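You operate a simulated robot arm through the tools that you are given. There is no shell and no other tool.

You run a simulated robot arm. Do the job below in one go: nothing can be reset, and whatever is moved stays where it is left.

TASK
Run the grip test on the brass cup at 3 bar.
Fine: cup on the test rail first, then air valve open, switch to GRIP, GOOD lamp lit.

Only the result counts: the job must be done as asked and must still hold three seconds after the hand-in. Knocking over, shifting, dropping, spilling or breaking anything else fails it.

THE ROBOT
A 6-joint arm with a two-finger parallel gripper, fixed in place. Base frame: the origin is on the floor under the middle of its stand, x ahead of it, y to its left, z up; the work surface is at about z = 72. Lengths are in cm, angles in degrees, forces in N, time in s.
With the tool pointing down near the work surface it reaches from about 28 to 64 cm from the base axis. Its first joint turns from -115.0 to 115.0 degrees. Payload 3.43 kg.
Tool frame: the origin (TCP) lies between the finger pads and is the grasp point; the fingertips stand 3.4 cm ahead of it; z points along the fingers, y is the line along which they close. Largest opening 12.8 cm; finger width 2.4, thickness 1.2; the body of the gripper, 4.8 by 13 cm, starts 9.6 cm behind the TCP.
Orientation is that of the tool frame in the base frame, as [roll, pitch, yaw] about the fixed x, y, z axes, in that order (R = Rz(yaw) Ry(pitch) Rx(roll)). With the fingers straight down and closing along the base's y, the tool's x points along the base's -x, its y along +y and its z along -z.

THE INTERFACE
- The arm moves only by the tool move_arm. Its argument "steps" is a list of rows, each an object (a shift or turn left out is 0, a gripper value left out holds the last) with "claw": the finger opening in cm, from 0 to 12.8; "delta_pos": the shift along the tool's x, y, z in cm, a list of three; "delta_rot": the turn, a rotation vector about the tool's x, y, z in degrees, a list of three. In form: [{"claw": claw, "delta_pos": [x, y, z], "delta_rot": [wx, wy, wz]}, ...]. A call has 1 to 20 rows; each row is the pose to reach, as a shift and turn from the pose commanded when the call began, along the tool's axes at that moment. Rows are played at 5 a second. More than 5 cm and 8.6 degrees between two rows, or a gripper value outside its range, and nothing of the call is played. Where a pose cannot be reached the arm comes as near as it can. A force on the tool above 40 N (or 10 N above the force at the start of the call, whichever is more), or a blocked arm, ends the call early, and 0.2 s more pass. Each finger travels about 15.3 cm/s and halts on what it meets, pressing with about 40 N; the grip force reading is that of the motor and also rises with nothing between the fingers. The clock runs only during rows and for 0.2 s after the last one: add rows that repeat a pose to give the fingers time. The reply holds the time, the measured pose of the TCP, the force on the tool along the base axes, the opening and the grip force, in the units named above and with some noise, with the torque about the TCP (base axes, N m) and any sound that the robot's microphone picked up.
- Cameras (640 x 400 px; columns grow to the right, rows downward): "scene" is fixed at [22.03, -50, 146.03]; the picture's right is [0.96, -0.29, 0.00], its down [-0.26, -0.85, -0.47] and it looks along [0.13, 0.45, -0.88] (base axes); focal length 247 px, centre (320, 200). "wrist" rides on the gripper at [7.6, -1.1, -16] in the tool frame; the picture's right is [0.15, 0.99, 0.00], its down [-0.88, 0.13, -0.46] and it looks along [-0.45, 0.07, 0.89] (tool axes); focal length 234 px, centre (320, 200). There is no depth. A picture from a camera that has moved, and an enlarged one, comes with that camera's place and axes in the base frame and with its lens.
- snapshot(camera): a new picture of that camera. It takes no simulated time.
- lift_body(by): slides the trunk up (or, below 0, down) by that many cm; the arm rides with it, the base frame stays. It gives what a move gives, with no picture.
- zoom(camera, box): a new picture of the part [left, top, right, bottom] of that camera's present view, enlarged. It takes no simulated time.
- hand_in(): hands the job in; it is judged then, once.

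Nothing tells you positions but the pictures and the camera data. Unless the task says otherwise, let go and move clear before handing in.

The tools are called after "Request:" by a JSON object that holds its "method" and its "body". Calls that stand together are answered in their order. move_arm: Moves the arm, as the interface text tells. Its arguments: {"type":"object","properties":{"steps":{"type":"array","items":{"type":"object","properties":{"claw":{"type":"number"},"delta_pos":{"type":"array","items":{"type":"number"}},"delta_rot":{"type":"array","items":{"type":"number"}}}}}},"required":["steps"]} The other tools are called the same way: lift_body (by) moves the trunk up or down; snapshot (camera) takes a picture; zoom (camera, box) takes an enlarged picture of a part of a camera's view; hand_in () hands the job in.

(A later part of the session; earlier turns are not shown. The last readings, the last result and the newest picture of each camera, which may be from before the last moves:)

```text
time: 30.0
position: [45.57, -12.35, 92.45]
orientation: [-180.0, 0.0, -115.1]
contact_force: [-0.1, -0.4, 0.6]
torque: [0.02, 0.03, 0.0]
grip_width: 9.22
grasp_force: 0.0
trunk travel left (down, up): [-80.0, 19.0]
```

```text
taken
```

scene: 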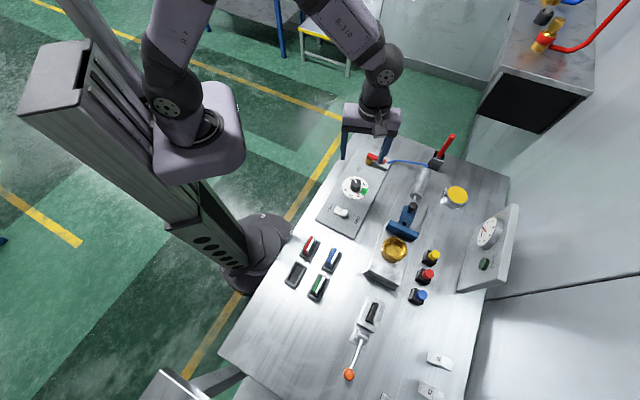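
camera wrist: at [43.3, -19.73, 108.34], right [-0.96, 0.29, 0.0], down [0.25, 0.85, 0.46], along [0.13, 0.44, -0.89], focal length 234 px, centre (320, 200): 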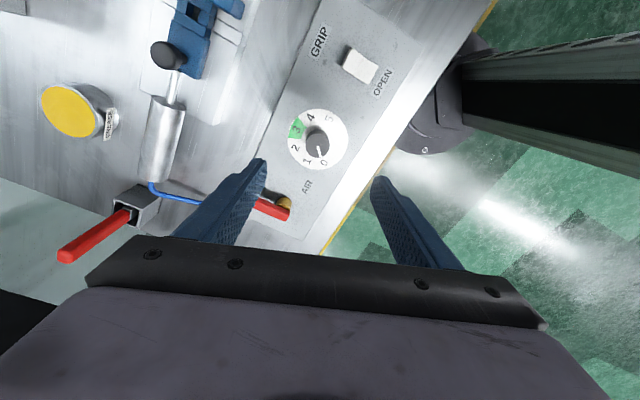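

Request:
{"method": "zoom", "body": {"camera": "wrist", "box": [256, 95, 384, 175]}}

Request:
{"method": "zoom", "body": {"camera": "wrist", "box": [230, 170, 326, 230]}}

Request:
{"method": "zoom", "body": {"camera": "wrist", "box": [296, 20, 424, 100]}}

Request:
{"method": "zoom", "body": {"camera": "scene", "box": [352, 200, 448, 290]}}

```text
5.00 times, centred on (320, 135) of wrist
camera zoom: at [43.3, -19.73, 108.34], right [-0.96, 0.29, 0.0], down [0.25, 0.85, 0.46], along [0.13, 0.44, -0.89], focal length 1171 px, centre (320, 525)
```

zoom: 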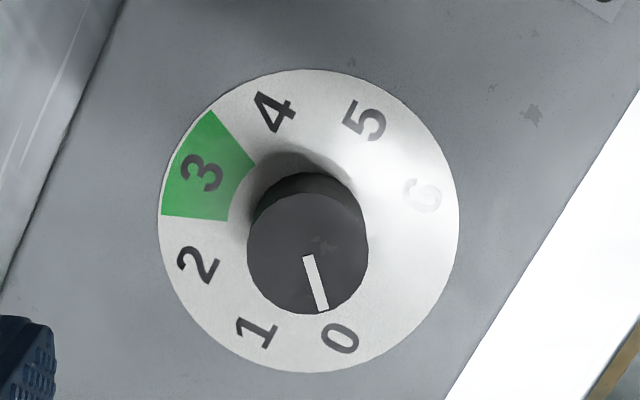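

```text
6.67 times, centred on (278, 200) of wrist
camera zoom: at [43.3, -19.73, 108.34], right [-0.96, 0.29, 0.0], down [0.25, 0.85, 0.46], along [0.13, 0.44, -0.89], focal length 1561 px, centre (600, 200)
```

zoom: 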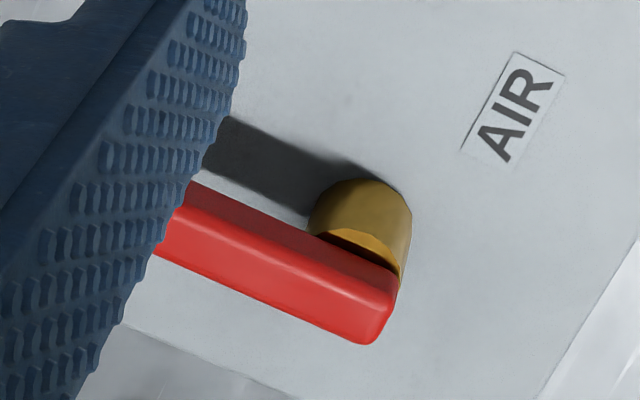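

```text
5.00 times, centred on (360, 60) of wrist
camera zoom: at [43.3, -19.73, 108.34], right [-0.96, 0.29, 0.0], down [0.25, 0.85, 0.46], along [0.13, 0.44, -0.89], focal length 1171 px, centre (120, 900)
```

zoom: 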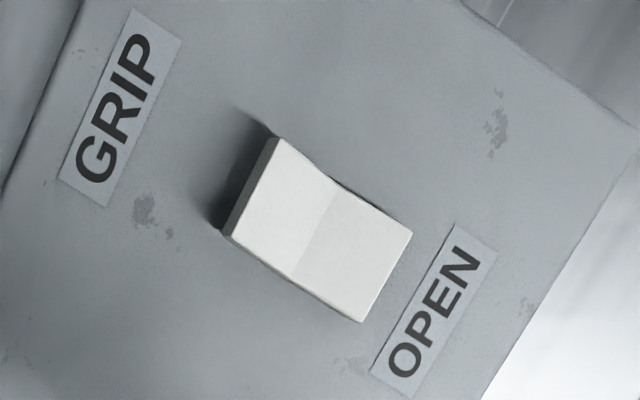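

```text
4.44 times, centred on (400, 245) of scene
camera zoom: at [22.03, -50.0, 146.03], right [0.96, -0.29, 0.0], down [-0.26, -0.85, -0.47], along [0.13, 0.45, -0.88], focal length 1099 px, centre (-36, 0)
```

zoom: 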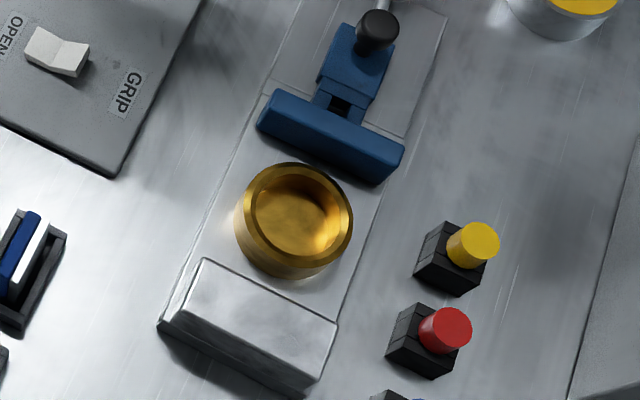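

The cup sits squarely on the rail. The dial knob's axis is near (45.8, -12.2), about 3.2 cm wide with its top at z ≈ 77.5, and the pointer is exactly at 0; position 3 lies 135° clockwise. I lower the fingers around the knob.

Request:
{"method": "move_arm", "body": {"steps": [{"claw": 7.5, "delta_pos": [-0.1, -0.1, 3]}, {"delta_pos": [-0.25, -0.2, 7]}, {"delta_pos": [-0.25, -0.2, 10]}, {"delta_pos": [-0.25, -0.2, 12.5]}, {"delta_pos": [-0.25, -0.2, 13.6]}, {"delta_pos": [-0.25, -0.2, 14.3]}, {"delta_pos": [-0.25, -0.2, 14.3]}]}}

Request:
{"method": "snapshot", "body": {"camera": "wrist"}}

Request:
{"method": "zoom", "body": {"camera": "wrist", "box": [224, 120, 416, 240]}}

```text
time: 31.6
position: [45.88, -12.22, 78.22]
orientation: [179.9, 0.1, -114.9]
contact_force: [-1.0, -0.7, -0.3]
torque: [0.01, 0.03, 0.01]
grip_width: 7.49
grasp_force: 0.0
trunk travel left (down, up): [-80.0, 19.0]
```

```text
taken
camera wrist: at [43.69, -19.66, 94.07], right [-0.96, 0.29, 0.0], down [0.25, 0.85, 0.46], along [0.13, 0.44, -0.89], focal length 234 px, centre (320, 200)
```

wrist: 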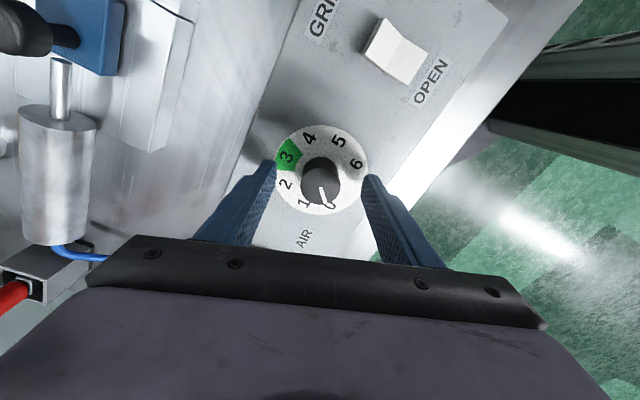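

```text
3.33 times, centred on (320, 180) of wrist
camera zoom: at [43.69, -19.66, 94.07], right [-0.96, 0.29, 0.0], down [0.25, 0.85, 0.46], along [0.13, 0.44, -0.89], focal length 781 px, centre (320, 267)
```

zoom: 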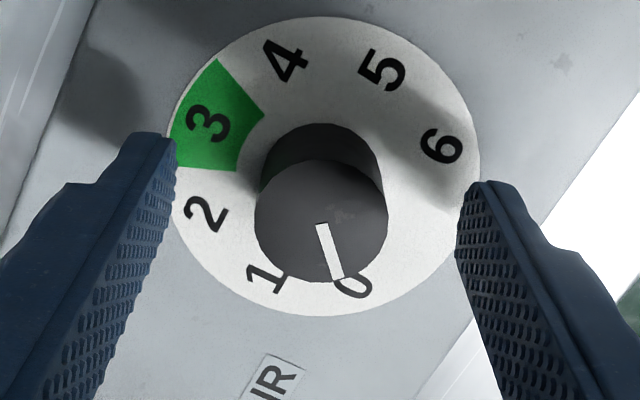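

Comparing the two heights, the panel surface is nearer z = 72.8 and the knob axis near (45.97, -11.93), with its top at z ≈ 76. I shift a few millimetres, lower 1.2 cm and close on the knob.

Request:
{"method": "move_arm", "body": {"steps": [{"claw": 7.0, "delta_pos": [-0.2, 0.05, 0]}, {"delta_pos": [-0.37, 0.1, 0.6]}, {"delta_pos": [-0.37, 0.1, 1.2]}, {"claw": 7.0, "delta_pos": [-0.37, 0.1, 1.2]}]}}

Request:
{"method": "zoom", "body": {"camera": "wrist", "box": [224, 120, 416, 240]}}

```text
time: 32.6
position: [46.01, -11.93, 76.97]
orientation: [180.0, 0.0, -115.1]
contact_force: [-0.4, -0.7, -0.7]
torque: [0.02, -0.01, 0.03]
grip_width: 7.03
grasp_force: 0.0
trunk travel left (down, up): [-80.0, 19.0]
```

```text
3.33 times, centred on (320, 180) of wrist
camera zoom: at [43.74, -19.27, 92.91], right [-0.96, 0.29, 0.0], down [0.25, 0.85, 0.46], along [0.13, 0.44, -0.89], focal length 781 px, centre (320, 267)
```

zoom: 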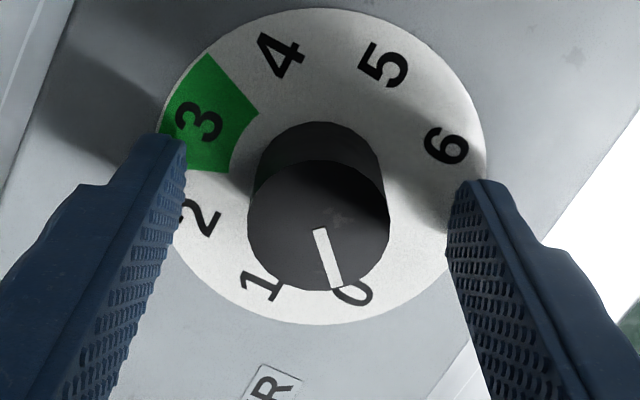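

The knob is now exactly centred between the fingers. I close on it.

Request:
{"method": "move_arm", "body": {"steps": [{"claw": 5.0}, {"claw": 4.0}, {"claw": 3.4}, {"claw": 2.5}, {"claw": 2.0}, {"claw": 2.0}]}}

```text
time: 34.0
position: [45.98, -11.98, 77.01]
orientation: [180.0, -0.1, -114.9]
contact_force: [2.5, -1.0, -0.8]
torque: [0.05, -0.1, 0.01]
grip_width: 3.38
grasp_force: 45.3
trunk travel left (down, up): [-80.0, 19.0]
```

The knob is gripped (3.4 cm). I turn it 30° clockwise first to confirm it follows.

Request:
{"method": "move_arm", "body": {"steps": [{"claw": 2.0, "delta_rot": [0, 0, 5]}, {"delta_rot": [0, 0, 10]}, {"delta_rot": [0, 0, 15]}, {"delta_rot": [0, 0, 20]}, {"delta_rot": [0, 0, 25]}, {"delta_rot": [0, 0, 30]}, {"delta_rot": [0, 0, 30]}]}}

Request:
{"method": "zoom", "body": {"camera": "wrist", "box": [224, 120, 416, 240]}}

```text
time: 35.6
position: [46.01, -12.03, 77.05]
orientation: [-179.8, 0.1, -145.1]
contact_force: [5.5, -4.0, 10.6]
torque: [-0.62, 0.96, 0.02]
grip_width: 3.36
grasp_force: 45.2
trunk travel left (down, up): [-80.0, 19.0]
```

```text
3.33 times, centred on (320, 180) of wrist
camera zoom: at [40.41, -17.24, 92.9], right [-0.69, 0.73, 0.0], down [0.65, 0.61, 0.46], along [0.33, 0.31, -0.89], focal length 781 px, centre (320, 267)
```

zoom: 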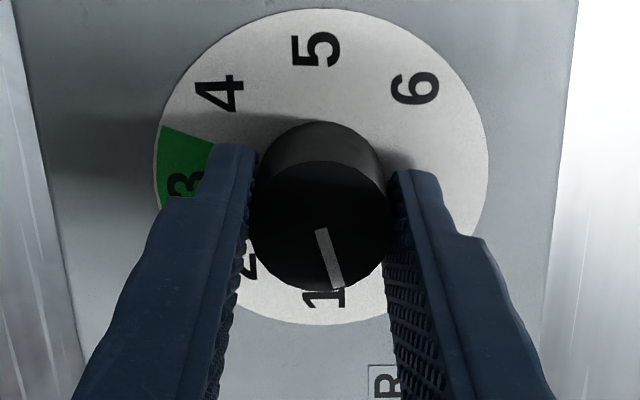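

The knob follows the gripper; the pointer is now between 0 and 1. I check the reading at rest before going on.

Request:
{"method": "move_arm", "body": {"steps": [{"claw": 2.0}, {"claw": 2.0}]}}

Request:
{"method": "snapshot", "body": {"camera": "scene"}}

Request:
{"method": "snapshot", "body": {"camera": "wrist"}}

```text
time: 36.2
position: [46.07, -11.96, 77.02]
orientation: [-179.8, 0.1, -145.0]
contact_force: [7.1, -4.2, 13.7]
torque: [-0.22, 0.42, -0.01]
grip_width: 3.37
grasp_force: 45.2
trunk travel left (down, up): [-80.0, 19.0]
```

```text
taken
```

scene: 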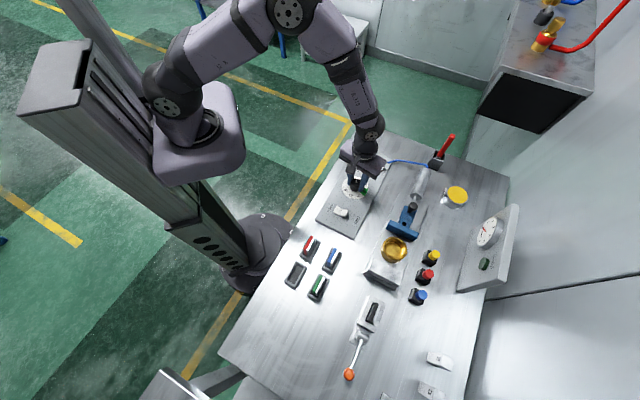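

```text
taken
camera wrist: at [40.41, -17.25, 92.89], right [-0.69, 0.73, 0.0], down [0.65, 0.61, 0.46], along [0.33, 0.31, -0.89], focal length 234 px, centre (320, 200)
```

wrist: 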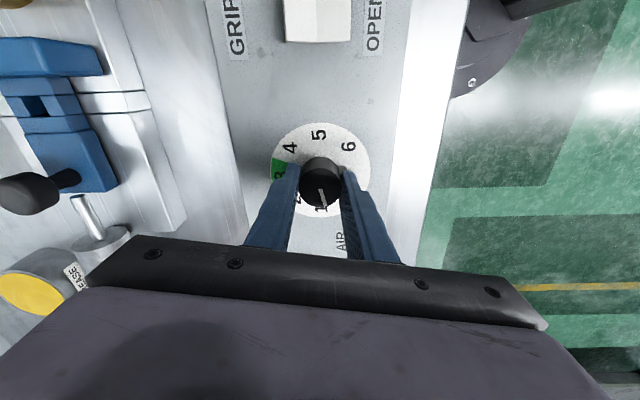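

Nothing else is in contact; the small load is just strain between knob and gripper. I keep turning clockwise another 55°.

Request:
{"method": "move_arm", "body": {"steps": [{"claw": 2.0, "delta_rot": [0, 0, 5]}, {"delta_rot": [0, 0, 10]}, {"delta_rot": [0, 0, 15]}, {"delta_rot": [0, 0, 20]}, {"delta_rot": [0, 0, 25]}, {"delta_rot": [0, 0, 30]}, {"delta_rot": [0, 0, 35]}, {"delta_rot": [0, 0, 40]}, {"delta_rot": [0, 0, 45]}, {"delta_rot": [0, 0, 50]}, {"delta_rot": [0, 0, 55]}, {"delta_rot": [0, 0, 55]}]}}

Request:
{"method": "zoom", "body": {"camera": "wrist", "box": [224, 120, 416, 240]}}

```text
time: 38.8
position: [46.17, -11.98, 77.06]
orientation: [179.9, 0.2, 159.9]
contact_force: [8.9, -16.1, 12.2]
torque: [-0.38, 0.38, 0.04]
grip_width: 3.38
grasp_force: 45.4
trunk travel left (down, up): [-80.0, 19.0]
```

```text
3.33 times, centred on (320, 180) of wrist
camera zoom: at [38.47, -10.54, 92.88], right [0.2, 0.98, 0.0], down [0.87, -0.18, 0.46], along [0.45, -0.09, -0.89], focal length 781 px, centre (320, 267)
```

zoom: 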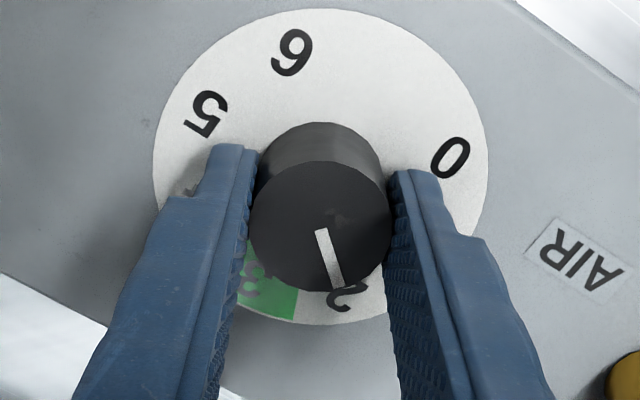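

The pointer is now at about 2. I turn the remaining 50° clockwise to reach 3.

Request:
{"method": "move_arm", "body": {"steps": [{"claw": 2.0, "delta_rot": [0, 0, 5]}, {"delta_rot": [0, 0, 10]}, {"delta_rot": [0, 0, 15]}, {"delta_rot": [0, 0, 20]}, {"delta_rot": [0, 0, 25]}, {"delta_rot": [0, 0, 30]}, {"delta_rot": [0, 0, 35]}, {"delta_rot": [0, 0, 40]}, {"delta_rot": [0, 0, 45]}, {"delta_rot": [0, 0, 50]}, {"delta_rot": [0, 0, 50]}]}}

Request:
{"method": "zoom", "body": {"camera": "wrist", "box": [224, 120, 416, 240]}}

```text
time: 41.2
position: [46.06, -12.15, 77.03]
orientation: [179.9, 0.1, 110.0]
contact_force: [3.6, -24.8, 7.6]
torque: [-1.16, -0.07, 0.02]
grip_width: 3.36
grasp_force: 45.0
trunk travel left (down, up): [-80.0, 19.0]
```

```text
3.33 times, centred on (320, 180) of wrist
camera zoom: at [42.29, -5.42, 92.9], right [0.88, 0.48, 0.0], down [0.42, -0.78, 0.46], along [0.22, -0.4, -0.89], focal length 781 px, centre (320, 267)
```

zoom: 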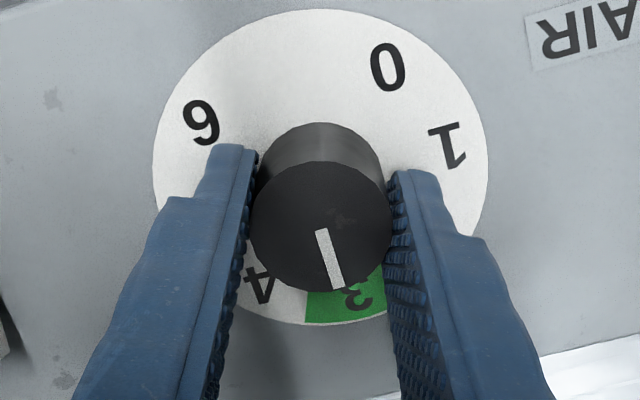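

The pointer appears in the green 3 sector. I open the fingers and rise to check the setting from above.

Request:
{"method": "move_arm", "body": {"steps": [{"claw": 3.6}, {"claw": 4.5}, {"claw": 6}, {"claw": 7}, {"claw": 7, "delta_pos": [0, 0, -2]}, {"claw": 7, "delta_pos": [0, 0, -6]}, {"claw": 7, "delta_pos": [0, 0, -10]}, {"claw": 7, "delta_pos": [0, 0, -14]}, {"claw": 7, "delta_pos": [0, 0, -14]}]}}

Request:
{"method": "snapshot", "body": {"camera": "wrist"}}

Request:
{"method": "zoom", "body": {"camera": "wrist", "box": [256, 95, 384, 175]}}

Request:
{"method": "zoom", "body": {"camera": "scene", "box": [470, 200, 534, 280]}}

```text
time: 43.2
position: [45.92, -12.08, 90.8]
orientation: [-180.0, 0.1, 110.0]
contact_force: [0.8, 0.1, -0.4]
torque: [0.0, 0.0, 0.03]
grip_width: 7.02
grasp_force: 0.0
trunk travel left (down, up): [-80.0, 19.0]
```

```text
taken
camera wrist: at [42.3, -5.31, 106.82], right [0.88, 0.48, 0.0], down [0.42, -0.78, 0.46], along [0.22, -0.4, -0.89], focal length 234 px, centre (320, 200)
```

wrist: 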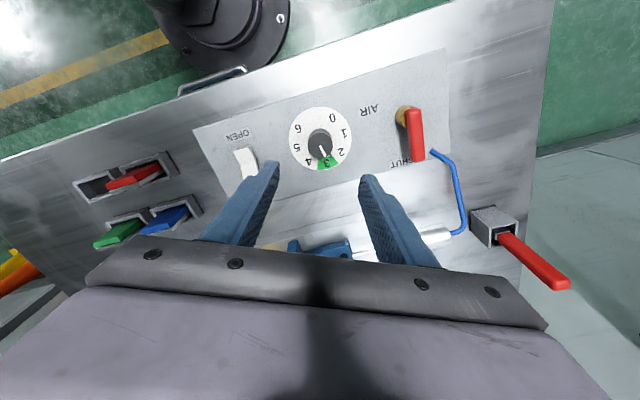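

```text
5.00 times, centred on (320, 135) of wrist
camera zoom: at [42.3, -5.31, 106.82], right [0.88, 0.48, 0.0], down [0.42, -0.78, 0.46], along [0.22, -0.4, -0.89], focal length 1171 px, centre (320, 525)
```

zoom: 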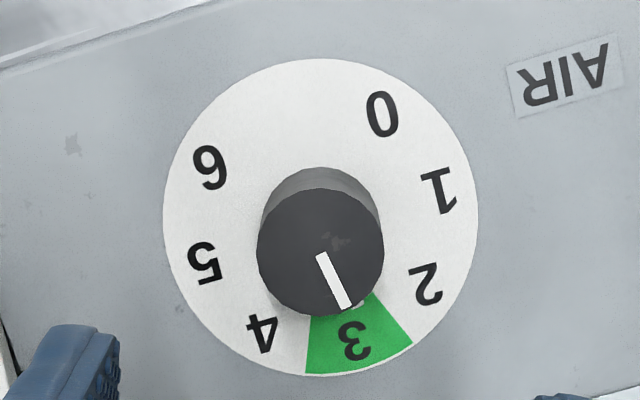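

```text
5.00 times, centred on (502, 240) of scene
camera zoom: at [22.03, -50.0, 146.03], right [0.96, -0.29, 0.0], down [-0.26, -0.85, -0.47], along [0.13, 0.45, -0.88], focal length 1237 px, centre (-590, 0)
```

zoom: 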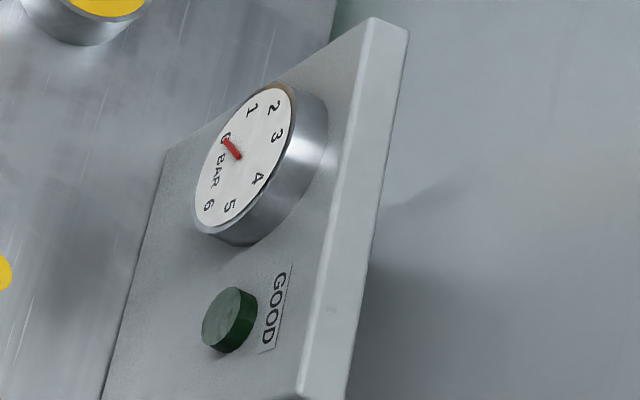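

The pointer is inside the green sector but looks a bit short of 3. I zoom in closer to measure how far.

Request:
{"method": "zoom", "body": {"camera": "wrist", "box": [296, 122, 344, 172]}}

Request:
{"method": "zoom", "body": {"camera": "scene", "box": [331, 170, 379, 200]}}

```text
8.00 times, centred on (320, 147) of wrist
camera zoom: at [42.3, -5.31, 106.82], right [0.88, 0.48, 0.0], down [0.42, -0.78, 0.46], along [0.22, -0.4, -0.89], focal length 1873 px, centre (320, 624)
```

zoom: 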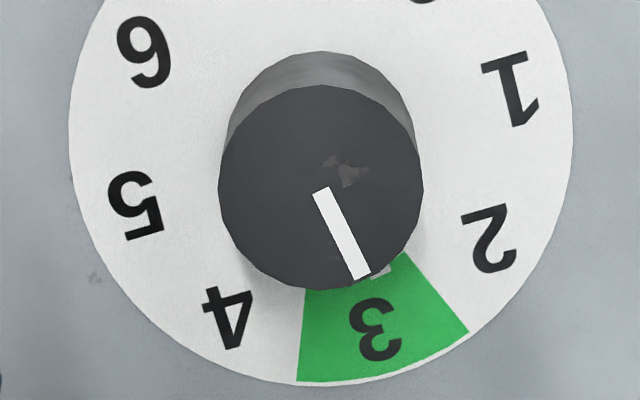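

```text
13.33 times, centred on (355, 185) of scene
camera zoom: at [22.03, -50.0, 146.03], right [0.96, -0.29, 0.0], down [-0.26, -0.85, -0.47], along [0.13, 0.45, -0.88], focal length 3298 px, centre (-147, 400)
```

zoom: 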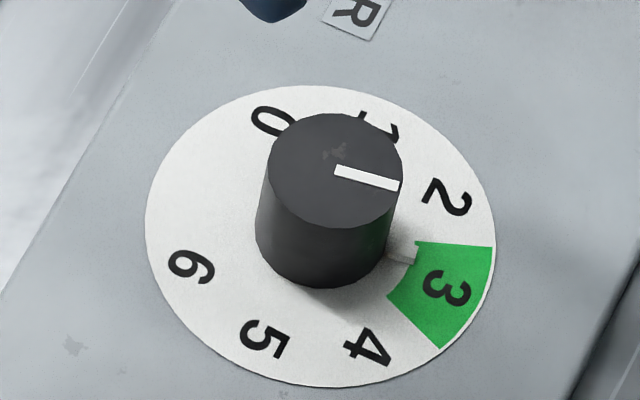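

The pointer is about 9–10° short of 3 (near 2.8 bar). I go back down, regrip the knob and turn it those last degrees.

Request:
{"method": "move_arm", "body": {"steps": [{"claw": 7, "delta_pos": [0.05, 0.05, 4]}, {"delta_pos": [0.05, 0.05, 8]}, {"delta_pos": [0.05, 0.05, 11.5]}, {"delta_pos": [0.05, 0.05, 13.2]}, {"delta_pos": [0.05, 0.05, 13.85]}, {"delta_pos": [0.05, 0.05, 13.85]}, {"claw": 5, "delta_pos": [0.05, 0.05, 13.85]}, {"claw": 4, "delta_pos": [0.05, 0.05, 13.85]}, {"claw": 3.4, "delta_pos": [0.05, 0.05, 13.85]}, {"claw": 2.5, "delta_pos": [0.05, 0.05, 13.85]}, {"claw": 2, "delta_pos": [0.05, 0.05, 13.85]}, {"claw": 2, "delta_pos": [0.05, 0.05, 13.85]}]}}

Request:
{"method": "zoom", "body": {"camera": "wrist", "box": [272, 140, 368, 200]}}

```text
time: 45.8
position: [45.96, -11.92, 77.14]
orientation: [-180.0, 0.1, 109.9]
contact_force: [-2.9, -1.6, -0.9]
torque: [-0.01, 0.05, -0.01]
grip_width: 3.38
grasp_force: 45.0
trunk travel left (down, up): [-80.0, 19.0]
```

```text
6.67 times, centred on (320, 170) of wrist
camera zoom: at [42.28, -5.26, 92.94], right [0.88, 0.48, 0.0], down [0.42, -0.78, 0.46], along [0.22, -0.4, -0.89], focal length 1561 px, centre (320, 400)
```

zoom: 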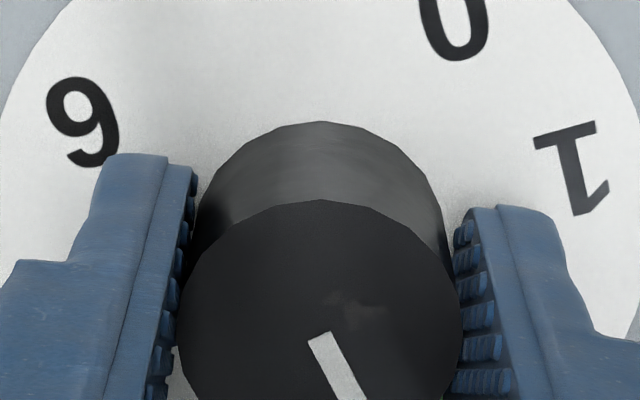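

Request:
{"method": "zoom", "body": {"camera": "wrist", "box": [272, 165, 368, 225]}}

Request:
{"method": "move_arm", "body": {"steps": [{"claw": 2, "delta_rot": [0, 0, 3]}, {"delta_rot": [0, 0, 6]}, {"delta_rot": [0, 0, 8]}, {"delta_rot": [0, 0, 9.5]}, {"delta_rot": [0, 0, 9.5]}, {"delta_rot": [0, 0, 9.5]}]}}

Request:
{"method": "zoom", "body": {"camera": "wrist", "box": [272, 165, 368, 225]}}

```text
6.67 times, centred on (320, 195) of wrist
camera zoom: at [42.28, -5.26, 92.94], right [0.88, 0.48, 0.0], down [0.42, -0.78, 0.46], along [0.22, -0.4, -0.89], focal length 1561 px, centre (320, 233)
```

zoom: 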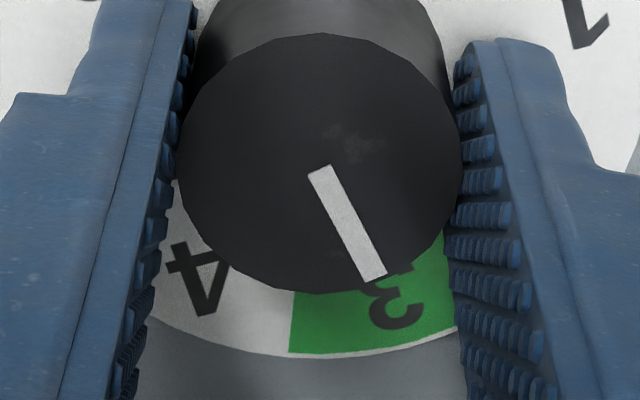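

```text
time: 47.2
position: [45.9, -11.87, 77.05]
orientation: [-179.9, -0.2, 100.4]
contact_force: [-5.9, -9.2, -13.9]
torque: [-1.34, -0.45, -0.04]
grip_width: 3.39
grasp_force: 44.8
trunk travel left (down, up): [-80.0, 19.0]
```

```text
6.67 times, centred on (320, 195) of wrist
camera zoom: at [43.47, -4.76, 92.95], right [0.95, 0.32, 0.0], down [0.29, -0.84, 0.45], along [0.15, -0.43, -0.89], focal length 1561 px, centre (320, 233)
```

zoom: 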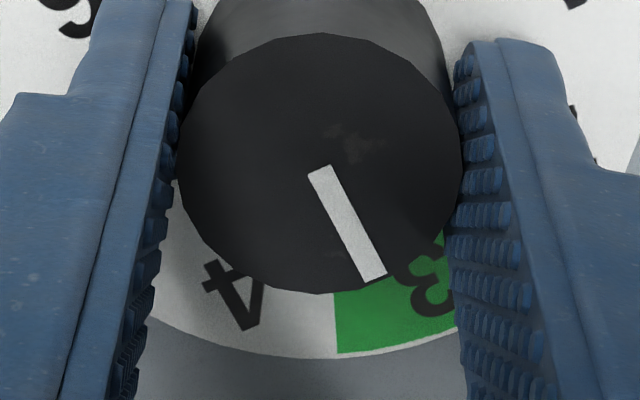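

The knob followed the 9.5° turn. Last time it sprang back on release because of side strain, so I first relieve the force by shifting the arm slightly, then read it.

Request:
{"method": "move_arm", "body": {"steps": [{"claw": 2, "delta_pos": [-0.05, -0.05, 0.1]}, {"delta_pos": [-0.1, -0.08, 0.15]}, {"delta_pos": [-0.1, -0.08, 0.15]}]}}

```text
time: 48.0
position: [45.88, -12.03, 77.04]
orientation: [179.9, 0.0, 100.4]
contact_force: [-2.7, -1.2, 3.9]
torque: [1.25, 0.71, -0.01]
grip_width: 3.36
grasp_force: 44.8
trunk travel left (down, up): [-80.0, 19.0]
```

The strain is nearly gone. I open the fingers gently and rise to check again.

Request:
{"method": "move_arm", "body": {"steps": [{"claw": 3.0}, {"claw": 3.3}, {"claw": 3.5}, {"claw": 3.8}, {"claw": 4.5}, {"claw": 6}, {"claw": 7}, {"claw": 7, "delta_pos": [0, 0, -2]}, {"claw": 7, "delta_pos": [0, 0, -6]}, {"claw": 7, "delta_pos": [0, 0, -10]}, {"claw": 7, "delta_pos": [0, 0, -14]}, {"claw": 7, "delta_pos": [0, 0, -14]}]}}

Request:
{"method": "zoom", "body": {"camera": "wrist", "box": [280, 117, 360, 167]}}

Request:
{"method": "zoom", "body": {"camera": "scene", "box": [331, 170, 379, 200]}}

```text
time: 50.6
position: [45.91, -11.96, 91.0]
orientation: [-180.0, 0.1, 100.6]
contact_force: [-0.3, 0.1, -0.3]
torque: [-0.04, 0.04, -0.03]
grip_width: 6.99
grasp_force: 0.0
trunk travel left (down, up): [-80.0, 19.0]
```

```text
8.00 times, centred on (320, 142) of wrist
camera zoom: at [43.37, -4.76, 106.92], right [0.95, 0.32, 0.0], down [0.29, -0.84, 0.46], along [0.15, -0.43, -0.89], focal length 1873 px, centre (320, 664)
```

zoom: 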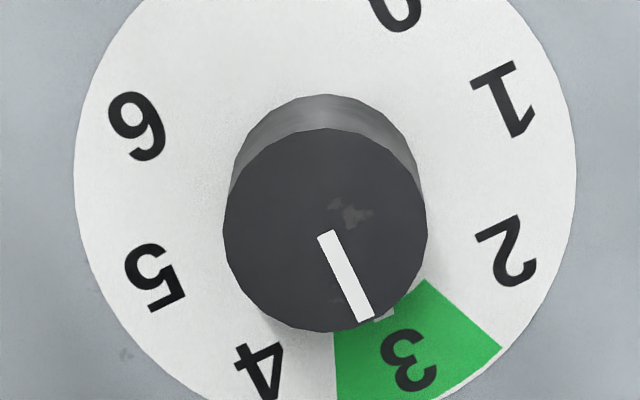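

```text
13.33 times, centred on (355, 185) of scene
camera zoom: at [22.03, -50.0, 146.03], right [0.96, -0.29, 0.0], down [-0.26, -0.85, -0.47], along [0.13, 0.45, -0.88], focal length 3298 px, centre (-147, 400)
```

zoom: 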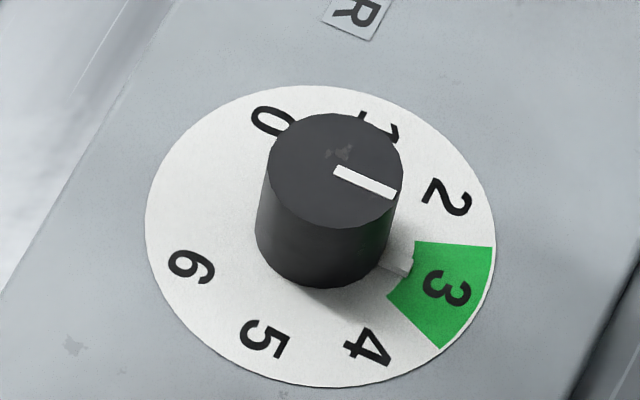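

The pointer now sits on 3 (within a couple of degrees). Next is the air valve: I move over it for a close look at the lever and which way it can turn.

Request:
{"method": "move_arm", "body": {"steps": [{"claw": 7, "delta_pos": [2.0, 2.3, 0]}, {"claw": 5, "delta_pos": [4.0, 4.6, 0]}, {"claw": 3, "delta_pos": [5.5, 6.8, 0]}, {"claw": 0, "delta_pos": [5.5, 8.0, 0]}, {"claw": 0, "delta_pos": [5.5, 8.0, 0]}]}}

Request:
{"method": "snapshot", "body": {"camera": "wrist"}}

Request:
{"method": "zoom", "body": {"camera": "wrist", "box": [224, 80, 416, 200]}}

Request:
{"method": "snapshot", "body": {"camera": "scene"}}

```text
time: 51.8
position: [52.76, -5.1, 90.94]
orientation: [180.0, 0.0, 100.4]
contact_force: [0.0, 0.1, 0.2]
torque: [0.02, -0.01, -0.01]
grip_width: 0.0
grasp_force: 32.6
trunk travel left (down, up): [-80.0, 19.0]
```

```text
taken
camera wrist: at [50.25, 2.11, 106.85], right [0.95, 0.32, 0.0], down [0.29, -0.84, 0.46], along [0.15, -0.43, -0.89], focal length 234 px, centre (320, 200)
```

wrist: 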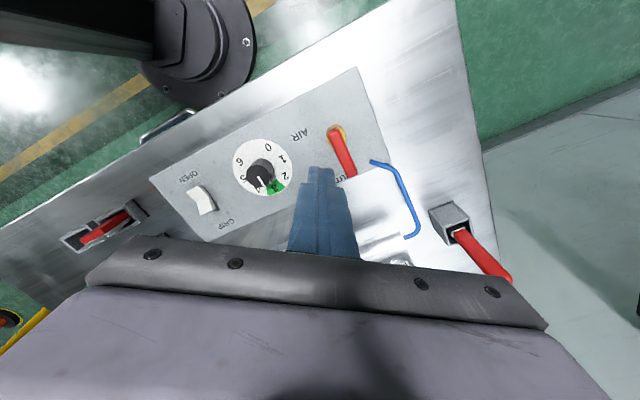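

```text
3.33 times, centred on (320, 140) of wrist
camera zoom: at [50.25, 2.11, 106.85], right [0.95, 0.32, 0.0], down [0.29, -0.84, 0.46], along [0.15, -0.43, -0.89], focal length 781 px, centre (320, 400)
```

zoom: 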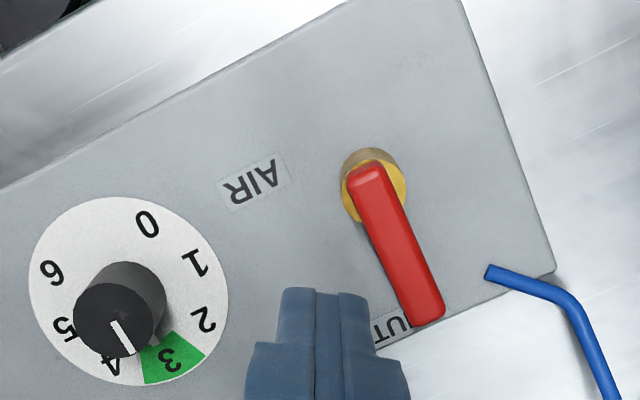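

```text
taken
```

scene: 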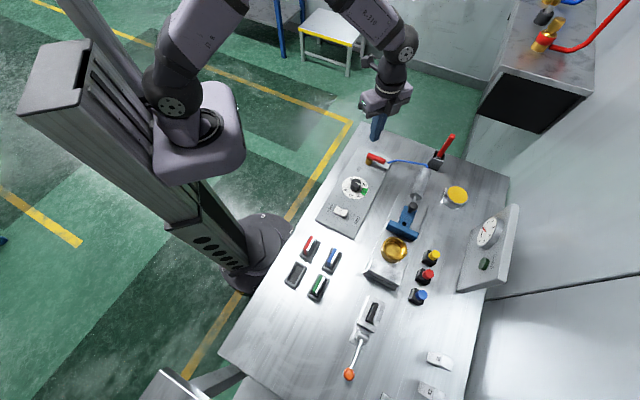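

The lever's pivot is near (54.5, -3.65) and its tip near (58.2, -7.2), with its top at z ≈ 77; the hose starts close to its tip. I line the fingers up astride the lever near its middle so I can test gently which way it turns.

Request:
{"method": "move_arm", "body": {"steps": [{"claw": 1, "delta_pos": [-0.3, 0.8, 0], "delta_rot": [0, 0, -7]}, {"claw": 2, "delta_pos": [-0.6, 1.6, 0], "delta_rot": [0, 0, -14]}, {"claw": 3, "delta_pos": [-0.9, 2.4, 0], "delta_rot": [0, 0, -21]}, {"claw": 3.6, "delta_pos": [-1.2, 3.2, 0], "delta_rot": [0, 0, -28]}, {"claw": 3.6, "delta_pos": [-1.53, 3.95, 0], "delta_rot": [0, 0, -34.6]}, {"claw": 3.6, "delta_pos": [-1.53, 3.95, 0], "delta_rot": [0, 0, -34.6]}]}}

Request:
{"method": "snapshot", "body": {"camera": "wrist"}}

Request:
{"method": "zoom", "body": {"camera": "wrist", "box": [224, 80, 416, 200]}}

```text
time: 53.2
position: [56.88, -5.98, 91.04]
orientation: [-179.9, -0.1, 135.3]
contact_force: [-0.5, -0.3, 0.1]
torque: [-0.02, -0.03, 0.02]
grip_width: 3.61
grasp_force: 0.0
trunk travel left (down, up): [-80.0, 19.0]
```

```text
taken
camera wrist: at [50.73, -1.41, 106.87], right [0.59, 0.8, 0.0], down [0.72, -0.53, 0.46], along [0.37, -0.27, -0.89], focal length 234 px, centre (320, 200)
```

wrist: 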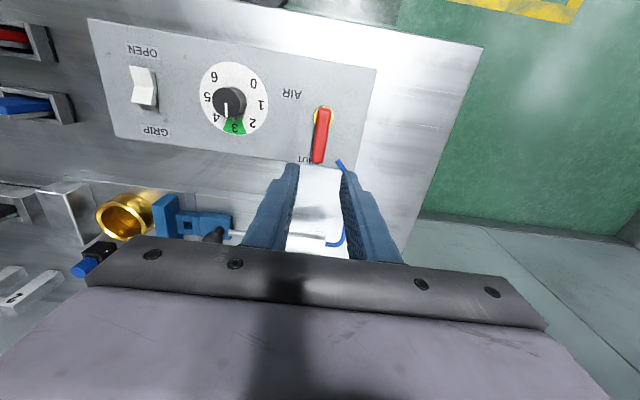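

```text
3.33 times, centred on (320, 140) of wrist
camera zoom: at [50.73, -1.41, 106.87], right [0.59, 0.8, 0.0], down [0.72, -0.53, 0.46], along [0.37, -0.27, -0.89], focal length 781 px, centre (320, 400)
```

zoom: 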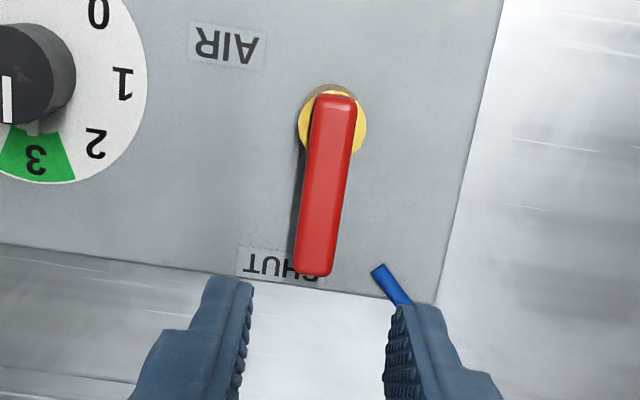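

The fingers line up astride the red lever. I descend so they straddle it, still open.

Request:
{"method": "move_arm", "body": {"steps": [{"claw": 3.6, "delta_pos": [0, 0, 4]}, {"delta_pos": [0, 0, 8]}, {"delta_pos": [0, 0, 10.5]}, {"delta_pos": [0, 0, 12]}, {"delta_pos": [0, 0, 12.8]}, {"delta_pos": [0, 0, 12.8]}]}}

Request:
{"method": "snapshot", "body": {"camera": "wrist"}}

Request:
{"method": "zoom", "body": {"camera": "wrist", "box": [224, 110, 416, 230]}}

```text
time: 54.6
position: [56.97, -5.92, 78.13]
orientation: [180.0, 0.0, 135.1]
contact_force: [0.8, 0.4, -0.4]
torque: [0.0, -0.01, -0.06]
grip_width: 3.62
grasp_force: 0.0
trunk travel left (down, up): [-80.0, 19.0]
```

```text
taken
camera wrist: at [50.79, -1.39, 94.06], right [0.59, 0.8, 0.0], down [0.72, -0.53, 0.46], along [0.37, -0.27, -0.89], focal length 234 px, centre (320, 200)
```

wrist: 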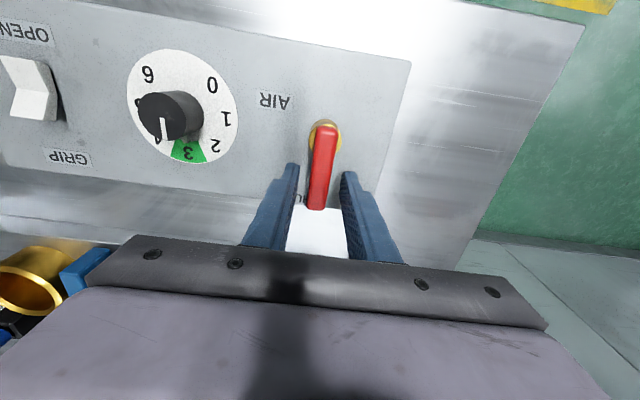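

```text
3.33 times, centred on (320, 170) of wrist
camera zoom: at [50.79, -1.39, 94.06], right [0.59, 0.8, 0.0], down [0.72, -0.53, 0.46], along [0.37, -0.27, -0.89], focal length 781 px, centre (320, 300)
```

zoom: 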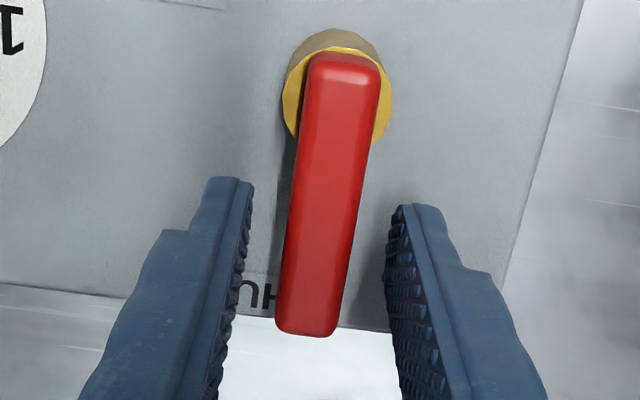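

The fingers straddle the lever cleanly. I nudge toward +u (away from the dial) a little and read the force to see if that direction is free.

Request:
{"method": "move_arm", "body": {"steps": [{"claw": 3.6, "delta_pos": [0, 0.5, 0]}, {"delta_pos": [0, 0.9, 0]}, {"delta_pos": [0, 1.2, 0]}, {"delta_pos": [0, 1.35, 0]}, {"delta_pos": [0, 1.5, 0]}, {"delta_pos": [0, 1.5, 0]}]}}

Request:
{"method": "zoom", "body": {"camera": "wrist", "box": [224, 110, 416, 230]}}

```text
time: 56.0
position: [57.76, -4.89, 78.23]
orientation: [-179.9, -0.1, 135.1]
contact_force: [-6.1, -13.6, 0.4]
torque: [-0.03, 0.09, 0.3]
grip_width: 4.36
grasp_force: 7.1
trunk travel left (down, up): [-80.0, 19.0]
```

```text
3.33 times, centred on (320, 170) of wrist
camera zoom: at [51.73, -0.48, 94.06], right [0.59, 0.8, 0.0], down [0.72, -0.53, 0.45], along [0.37, -0.27, -0.89], focal length 781 px, centre (320, 300)
```

zoom: 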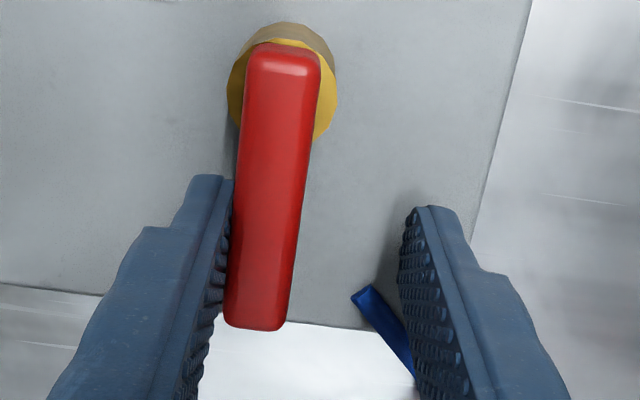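

The lever stayed put and the fingers were pushed open with about 15 N, so that side is the stop. I go back and nudge the other way, toward the dial.

Request:
{"method": "move_arm", "body": {"steps": [{"claw": 3.6, "delta_pos": [0, -0.5, 0]}, {"delta_pos": [0, -1.0, 0]}, {"delta_pos": [0, -1.5, 0]}, {"delta_pos": [0, -2.0, 0]}, {"delta_pos": [0, -2.4, 0]}, {"delta_pos": [0, -2.7, 0]}, {"delta_pos": [0, -3.0, 0]}, {"delta_pos": [0, -3.0, 0]}]}}

Request:
{"method": "zoom", "body": {"camera": "wrist", "box": [224, 110, 416, 230]}}

```text
time: 57.8
position: [56.0, -6.87, 78.26]
orientation: [-180.0, 0.0, 135.1]
contact_force: [1.7, 1.2, -1.4]
torque: [-0.02, 0.03, -0.02]
grip_width: 3.73
grasp_force: 1.0
trunk travel left (down, up): [-80.0, 19.0]
```

```text
3.33 times, centred on (320, 170) of wrist
camera zoom: at [49.76, -2.44, 94.07], right [0.59, 0.8, 0.0], down [0.72, -0.53, 0.46], along [0.37, -0.27, -0.89], focal length 781 px, centre (320, 300)
```

zoom: 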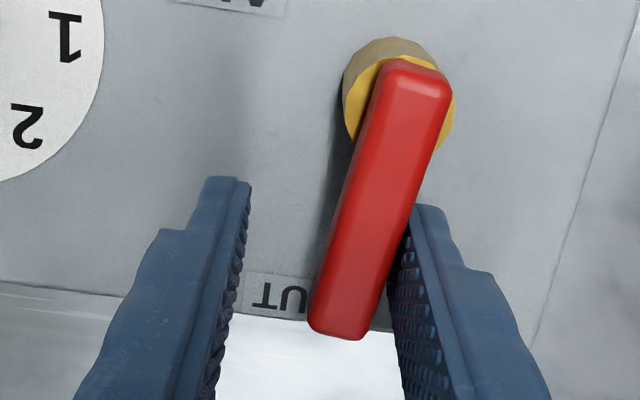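

The lever moves freely toward the dial, so open is clockwise. I now swing the fingers around the pivot, pushing the lever along, first 40°.

Request:
{"method": "move_arm", "body": {"steps": [{"claw": 3.6, "delta_pos": [0.226, -0.459, 0], "delta_rot": [0, 0, 8]}, {"delta_pos": [0.515, -0.882, 0], "delta_rot": [0, 0, 16]}, {"delta_pos": [0.859, -1.26, 0], "delta_rot": [0, 0, 24]}, {"delta_pos": [1.254, -1.587, 0], "delta_rot": [0, 0, 32]}, {"delta_pos": [1.689, -1.856, 0], "delta_rot": [0, 0, 40]}, {"delta_pos": [1.689, -1.856, 0], "delta_rot": [0, 0, 40]}]}}

Request:
{"method": "zoom", "body": {"camera": "wrist", "box": [224, 110, 416, 230]}}

Request:
{"method": "zoom", "body": {"camera": "scene", "box": [320, 120, 416, 180]}}

```text
time: 59.2
position: [53.26, -7.03, 78.15]
orientation: [-180.0, -0.1, 95.0]
contact_force: [1.6, 0.3, 0.3]
torque: [-0.01, -0.02, -0.02]
grip_width: 3.72
grasp_force: 0.7
trunk travel left (down, up): [-80.0, 19.0]
```

```text
3.33 times, centred on (320, 170) of wrist
camera zoom: at [51.56, 0.36, 94.06], right [0.97, 0.23, 0.0], down [0.21, -0.87, 0.46], along [0.11, -0.44, -0.89], focal length 781 px, centre (320, 300)
```

zoom: 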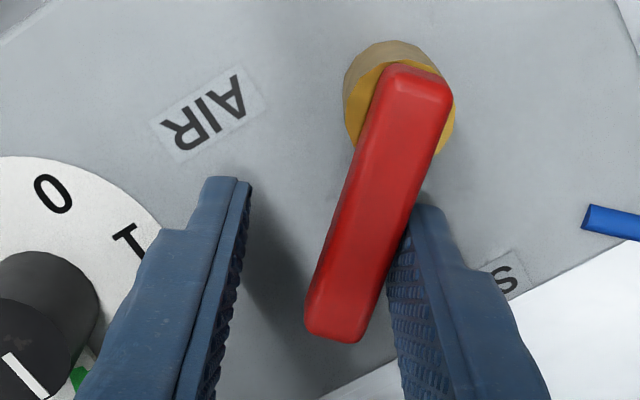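

```text
6.67 times, centred on (368, 150) of scene
camera zoom: at [22.03, -50.0, 146.03], right [0.96, -0.29, 0.0], down [-0.26, -0.85, -0.47], along [0.13, 0.45, -0.88], focal length 1649 px, centre (0, 533)
```

zoom: 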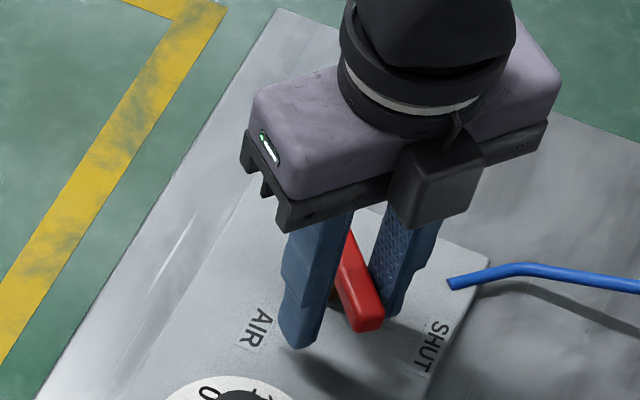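

The lever follows well and has turned about halfway. I continue the swing another 40° to reach fully open.

Request:
{"method": "move_arm", "body": {"steps": [{"claw": 3.6, "delta_pos": [0.238, -0.452, 0], "delta_rot": [0, 0, 8]}, {"delta_pos": [0.537, -0.866, 0], "delta_rot": [0, 0, 16]}, {"delta_pos": [0.891, -1.234, 0], "delta_rot": [0, 0, 24]}, {"delta_pos": [1.292, -1.55, 0], "delta_rot": [0, 0, 32]}, {"delta_pos": [1.733, -1.807, 0], "delta_rot": [0, 0, 40]}, {"delta_pos": [1.733, -1.807, 0], "delta_rot": [0, 0, 40]}]}}

Request:
{"method": "zoom", "body": {"camera": "wrist", "box": [224, 110, 416, 230]}}

Request:
{"method": "zoom", "body": {"camera": "scene", "box": [320, 120, 416, 180]}}

Request:
{"method": "zoom", "body": {"camera": "scene", "box": [470, 200, 534, 280]}}

```text
time: 60.6
position: [51.49, -5.54, 78.12]
orientation: [-180.0, 0.0, 55.0]
contact_force: [0.2, -2.1, 0.4]
torque: [-0.11, -0.05, -0.06]
grip_width: 3.73
grasp_force: 0.8
trunk travel left (down, up): [-80.0, 19.0]
```

```text
3.33 times, centred on (320, 170) of wrist
camera zoom: at [54.8, 1.3, 94.02], right [0.89, -0.45, 0.0], down [-0.4, -0.8, 0.46], along [-0.2, -0.41, -0.89], focal length 781 px, centre (320, 300)
```

zoom: 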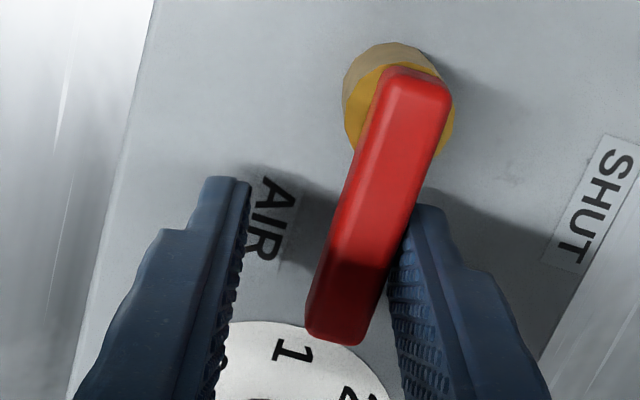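

```text
6.67 times, centred on (368, 150) of scene
camera zoom: at [22.03, -50.0, 146.03], right [0.96, -0.29, 0.0], down [-0.26, -0.85, -0.47], along [0.13, 0.45, -0.88], focal length 1649 px, centre (0, 533)
```

zoom: 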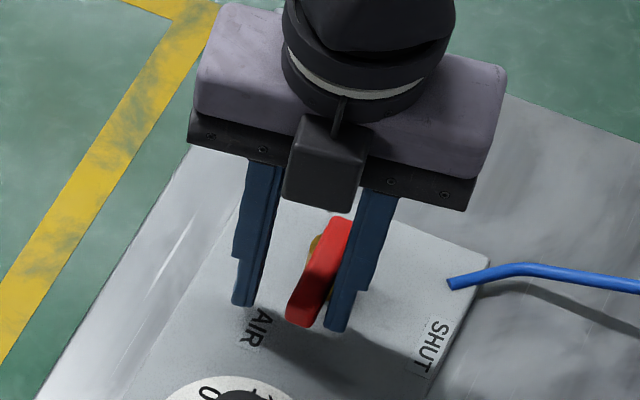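

```text
5.00 times, centred on (502, 240) of scene
camera zoom: at [22.03, -50.0, 146.03], right [0.96, -0.29, 0.0], down [-0.26, -0.85, -0.47], along [0.13, 0.45, -0.88], focal length 1237 px, centre (-590, 0)
```

zoom: 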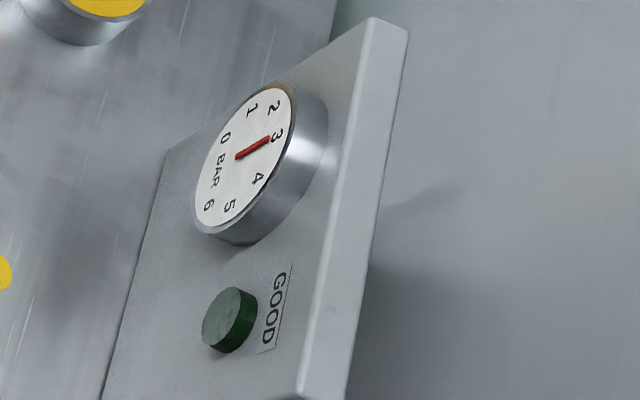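

The gauge needle has jumped to 3 bar, so air is on. I push a few degrees more to make sure the lever is fully home.

Request:
{"method": "move_arm", "body": {"steps": [{"claw": 3.6, "delta_pos": [0.07, -0.14, 0], "delta_rot": [0, 0, 2.5]}, {"delta_pos": [0.143, -0.288, 0], "delta_rot": [0, 0, 5]}, {"delta_pos": [0.143, -0.288, 0], "delta_rot": [0, 0, 5]}]}}

Request:
{"method": "zoom", "body": {"camera": "wrist", "box": [224, 110, 416, 230]}}

```text
time: 61.4
position: [51.4, -5.3, 78.14]
orientation: [180.0, 0.0, 50.1]
contact_force: [2.8, -2.5, -2.0]
torque: [-0.05, 0.0, -0.05]
grip_width: 3.8
grasp_force: 2.3
trunk travel left (down, up): [-80.0, 19.0]
```

```text
3.33 times, centred on (320, 170) of wrist
camera zoom: at [55.27, 1.24, 94.05], right [0.85, -0.52, 0.0], down [-0.47, -0.76, 0.46], along [-0.24, -0.39, -0.89], focal length 781 px, centre (320, 300)
```

zoom: 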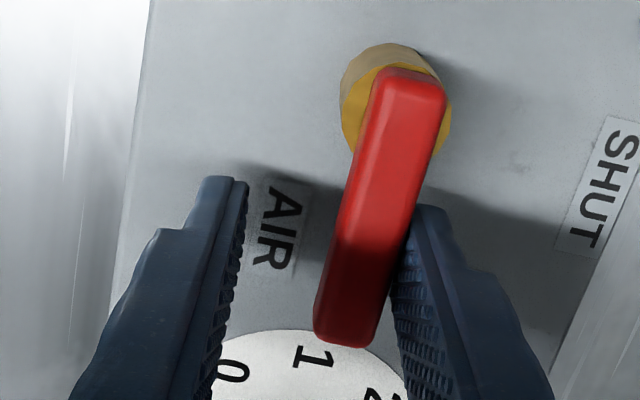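

The lever has reached its end stop (force starting to build). I back off a little and rise clear, then check the lever and gauge.

Request:
{"method": "move_arm", "body": {"steps": [{"claw": 3.6, "delta_pos": [0, 0.4, 0]}, {"delta_pos": [0, 0.7, 0]}, {"delta_pos": [0, 0.7, -1.5]}, {"delta_pos": [0, 0.7, -4]}, {"delta_pos": [0, 0.7, -8]}, {"delta_pos": [0, 0.7, -12]}, {"delta_pos": [0, 0.7, -12]}]}}

Request:
{"method": "snapshot", "body": {"camera": "wrist"}}

Request:
{"method": "snapshot", "body": {"camera": "scene"}}

Request:
{"method": "zoom", "body": {"camera": "scene", "box": [470, 200, 534, 280]}}

```text
time: 63.0
position: [51.67, -5.84, 90.12]
orientation: [-180.0, -0.1, 50.1]
contact_force: [-0.6, 0.2, -0.3]
torque: [0.0, -0.01, -0.01]
grip_width: 3.6
grasp_force: 0.0
trunk travel left (down, up): [-80.0, 19.0]
```

```text
taken
camera wrist: at [55.74, 0.78, 106.0], right [0.85, -0.52, 0.0], down [-0.46, -0.76, 0.46], along [-0.24, -0.39, -0.89], focal length 234 px, centre (320, 200)
```

wrist: 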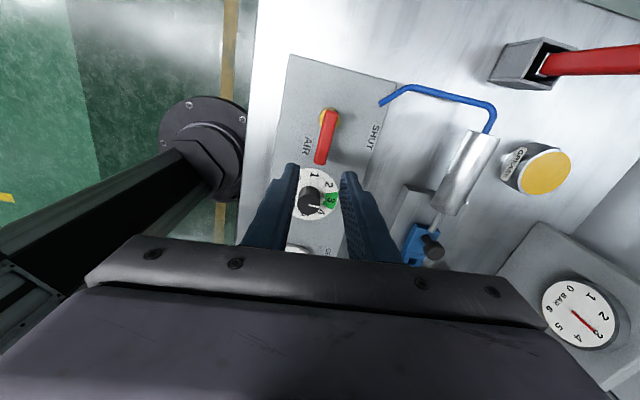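

```text
taken
```

scene: 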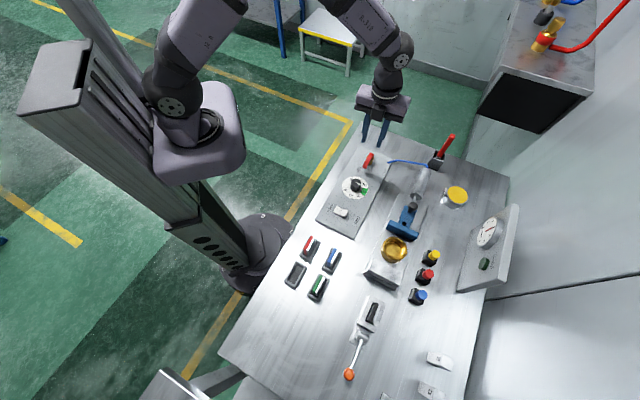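

```text
5.00 times, centred on (502, 240) of scene
camera zoom: at [22.03, -50.0, 146.03], right [0.96, -0.29, 0.0], down [-0.26, -0.85, -0.47], along [0.13, 0.45, -0.88], focal length 1237 px, centre (-590, 0)
```

zoom: 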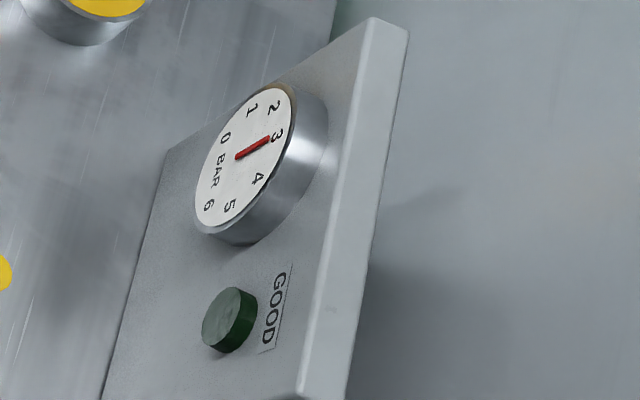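

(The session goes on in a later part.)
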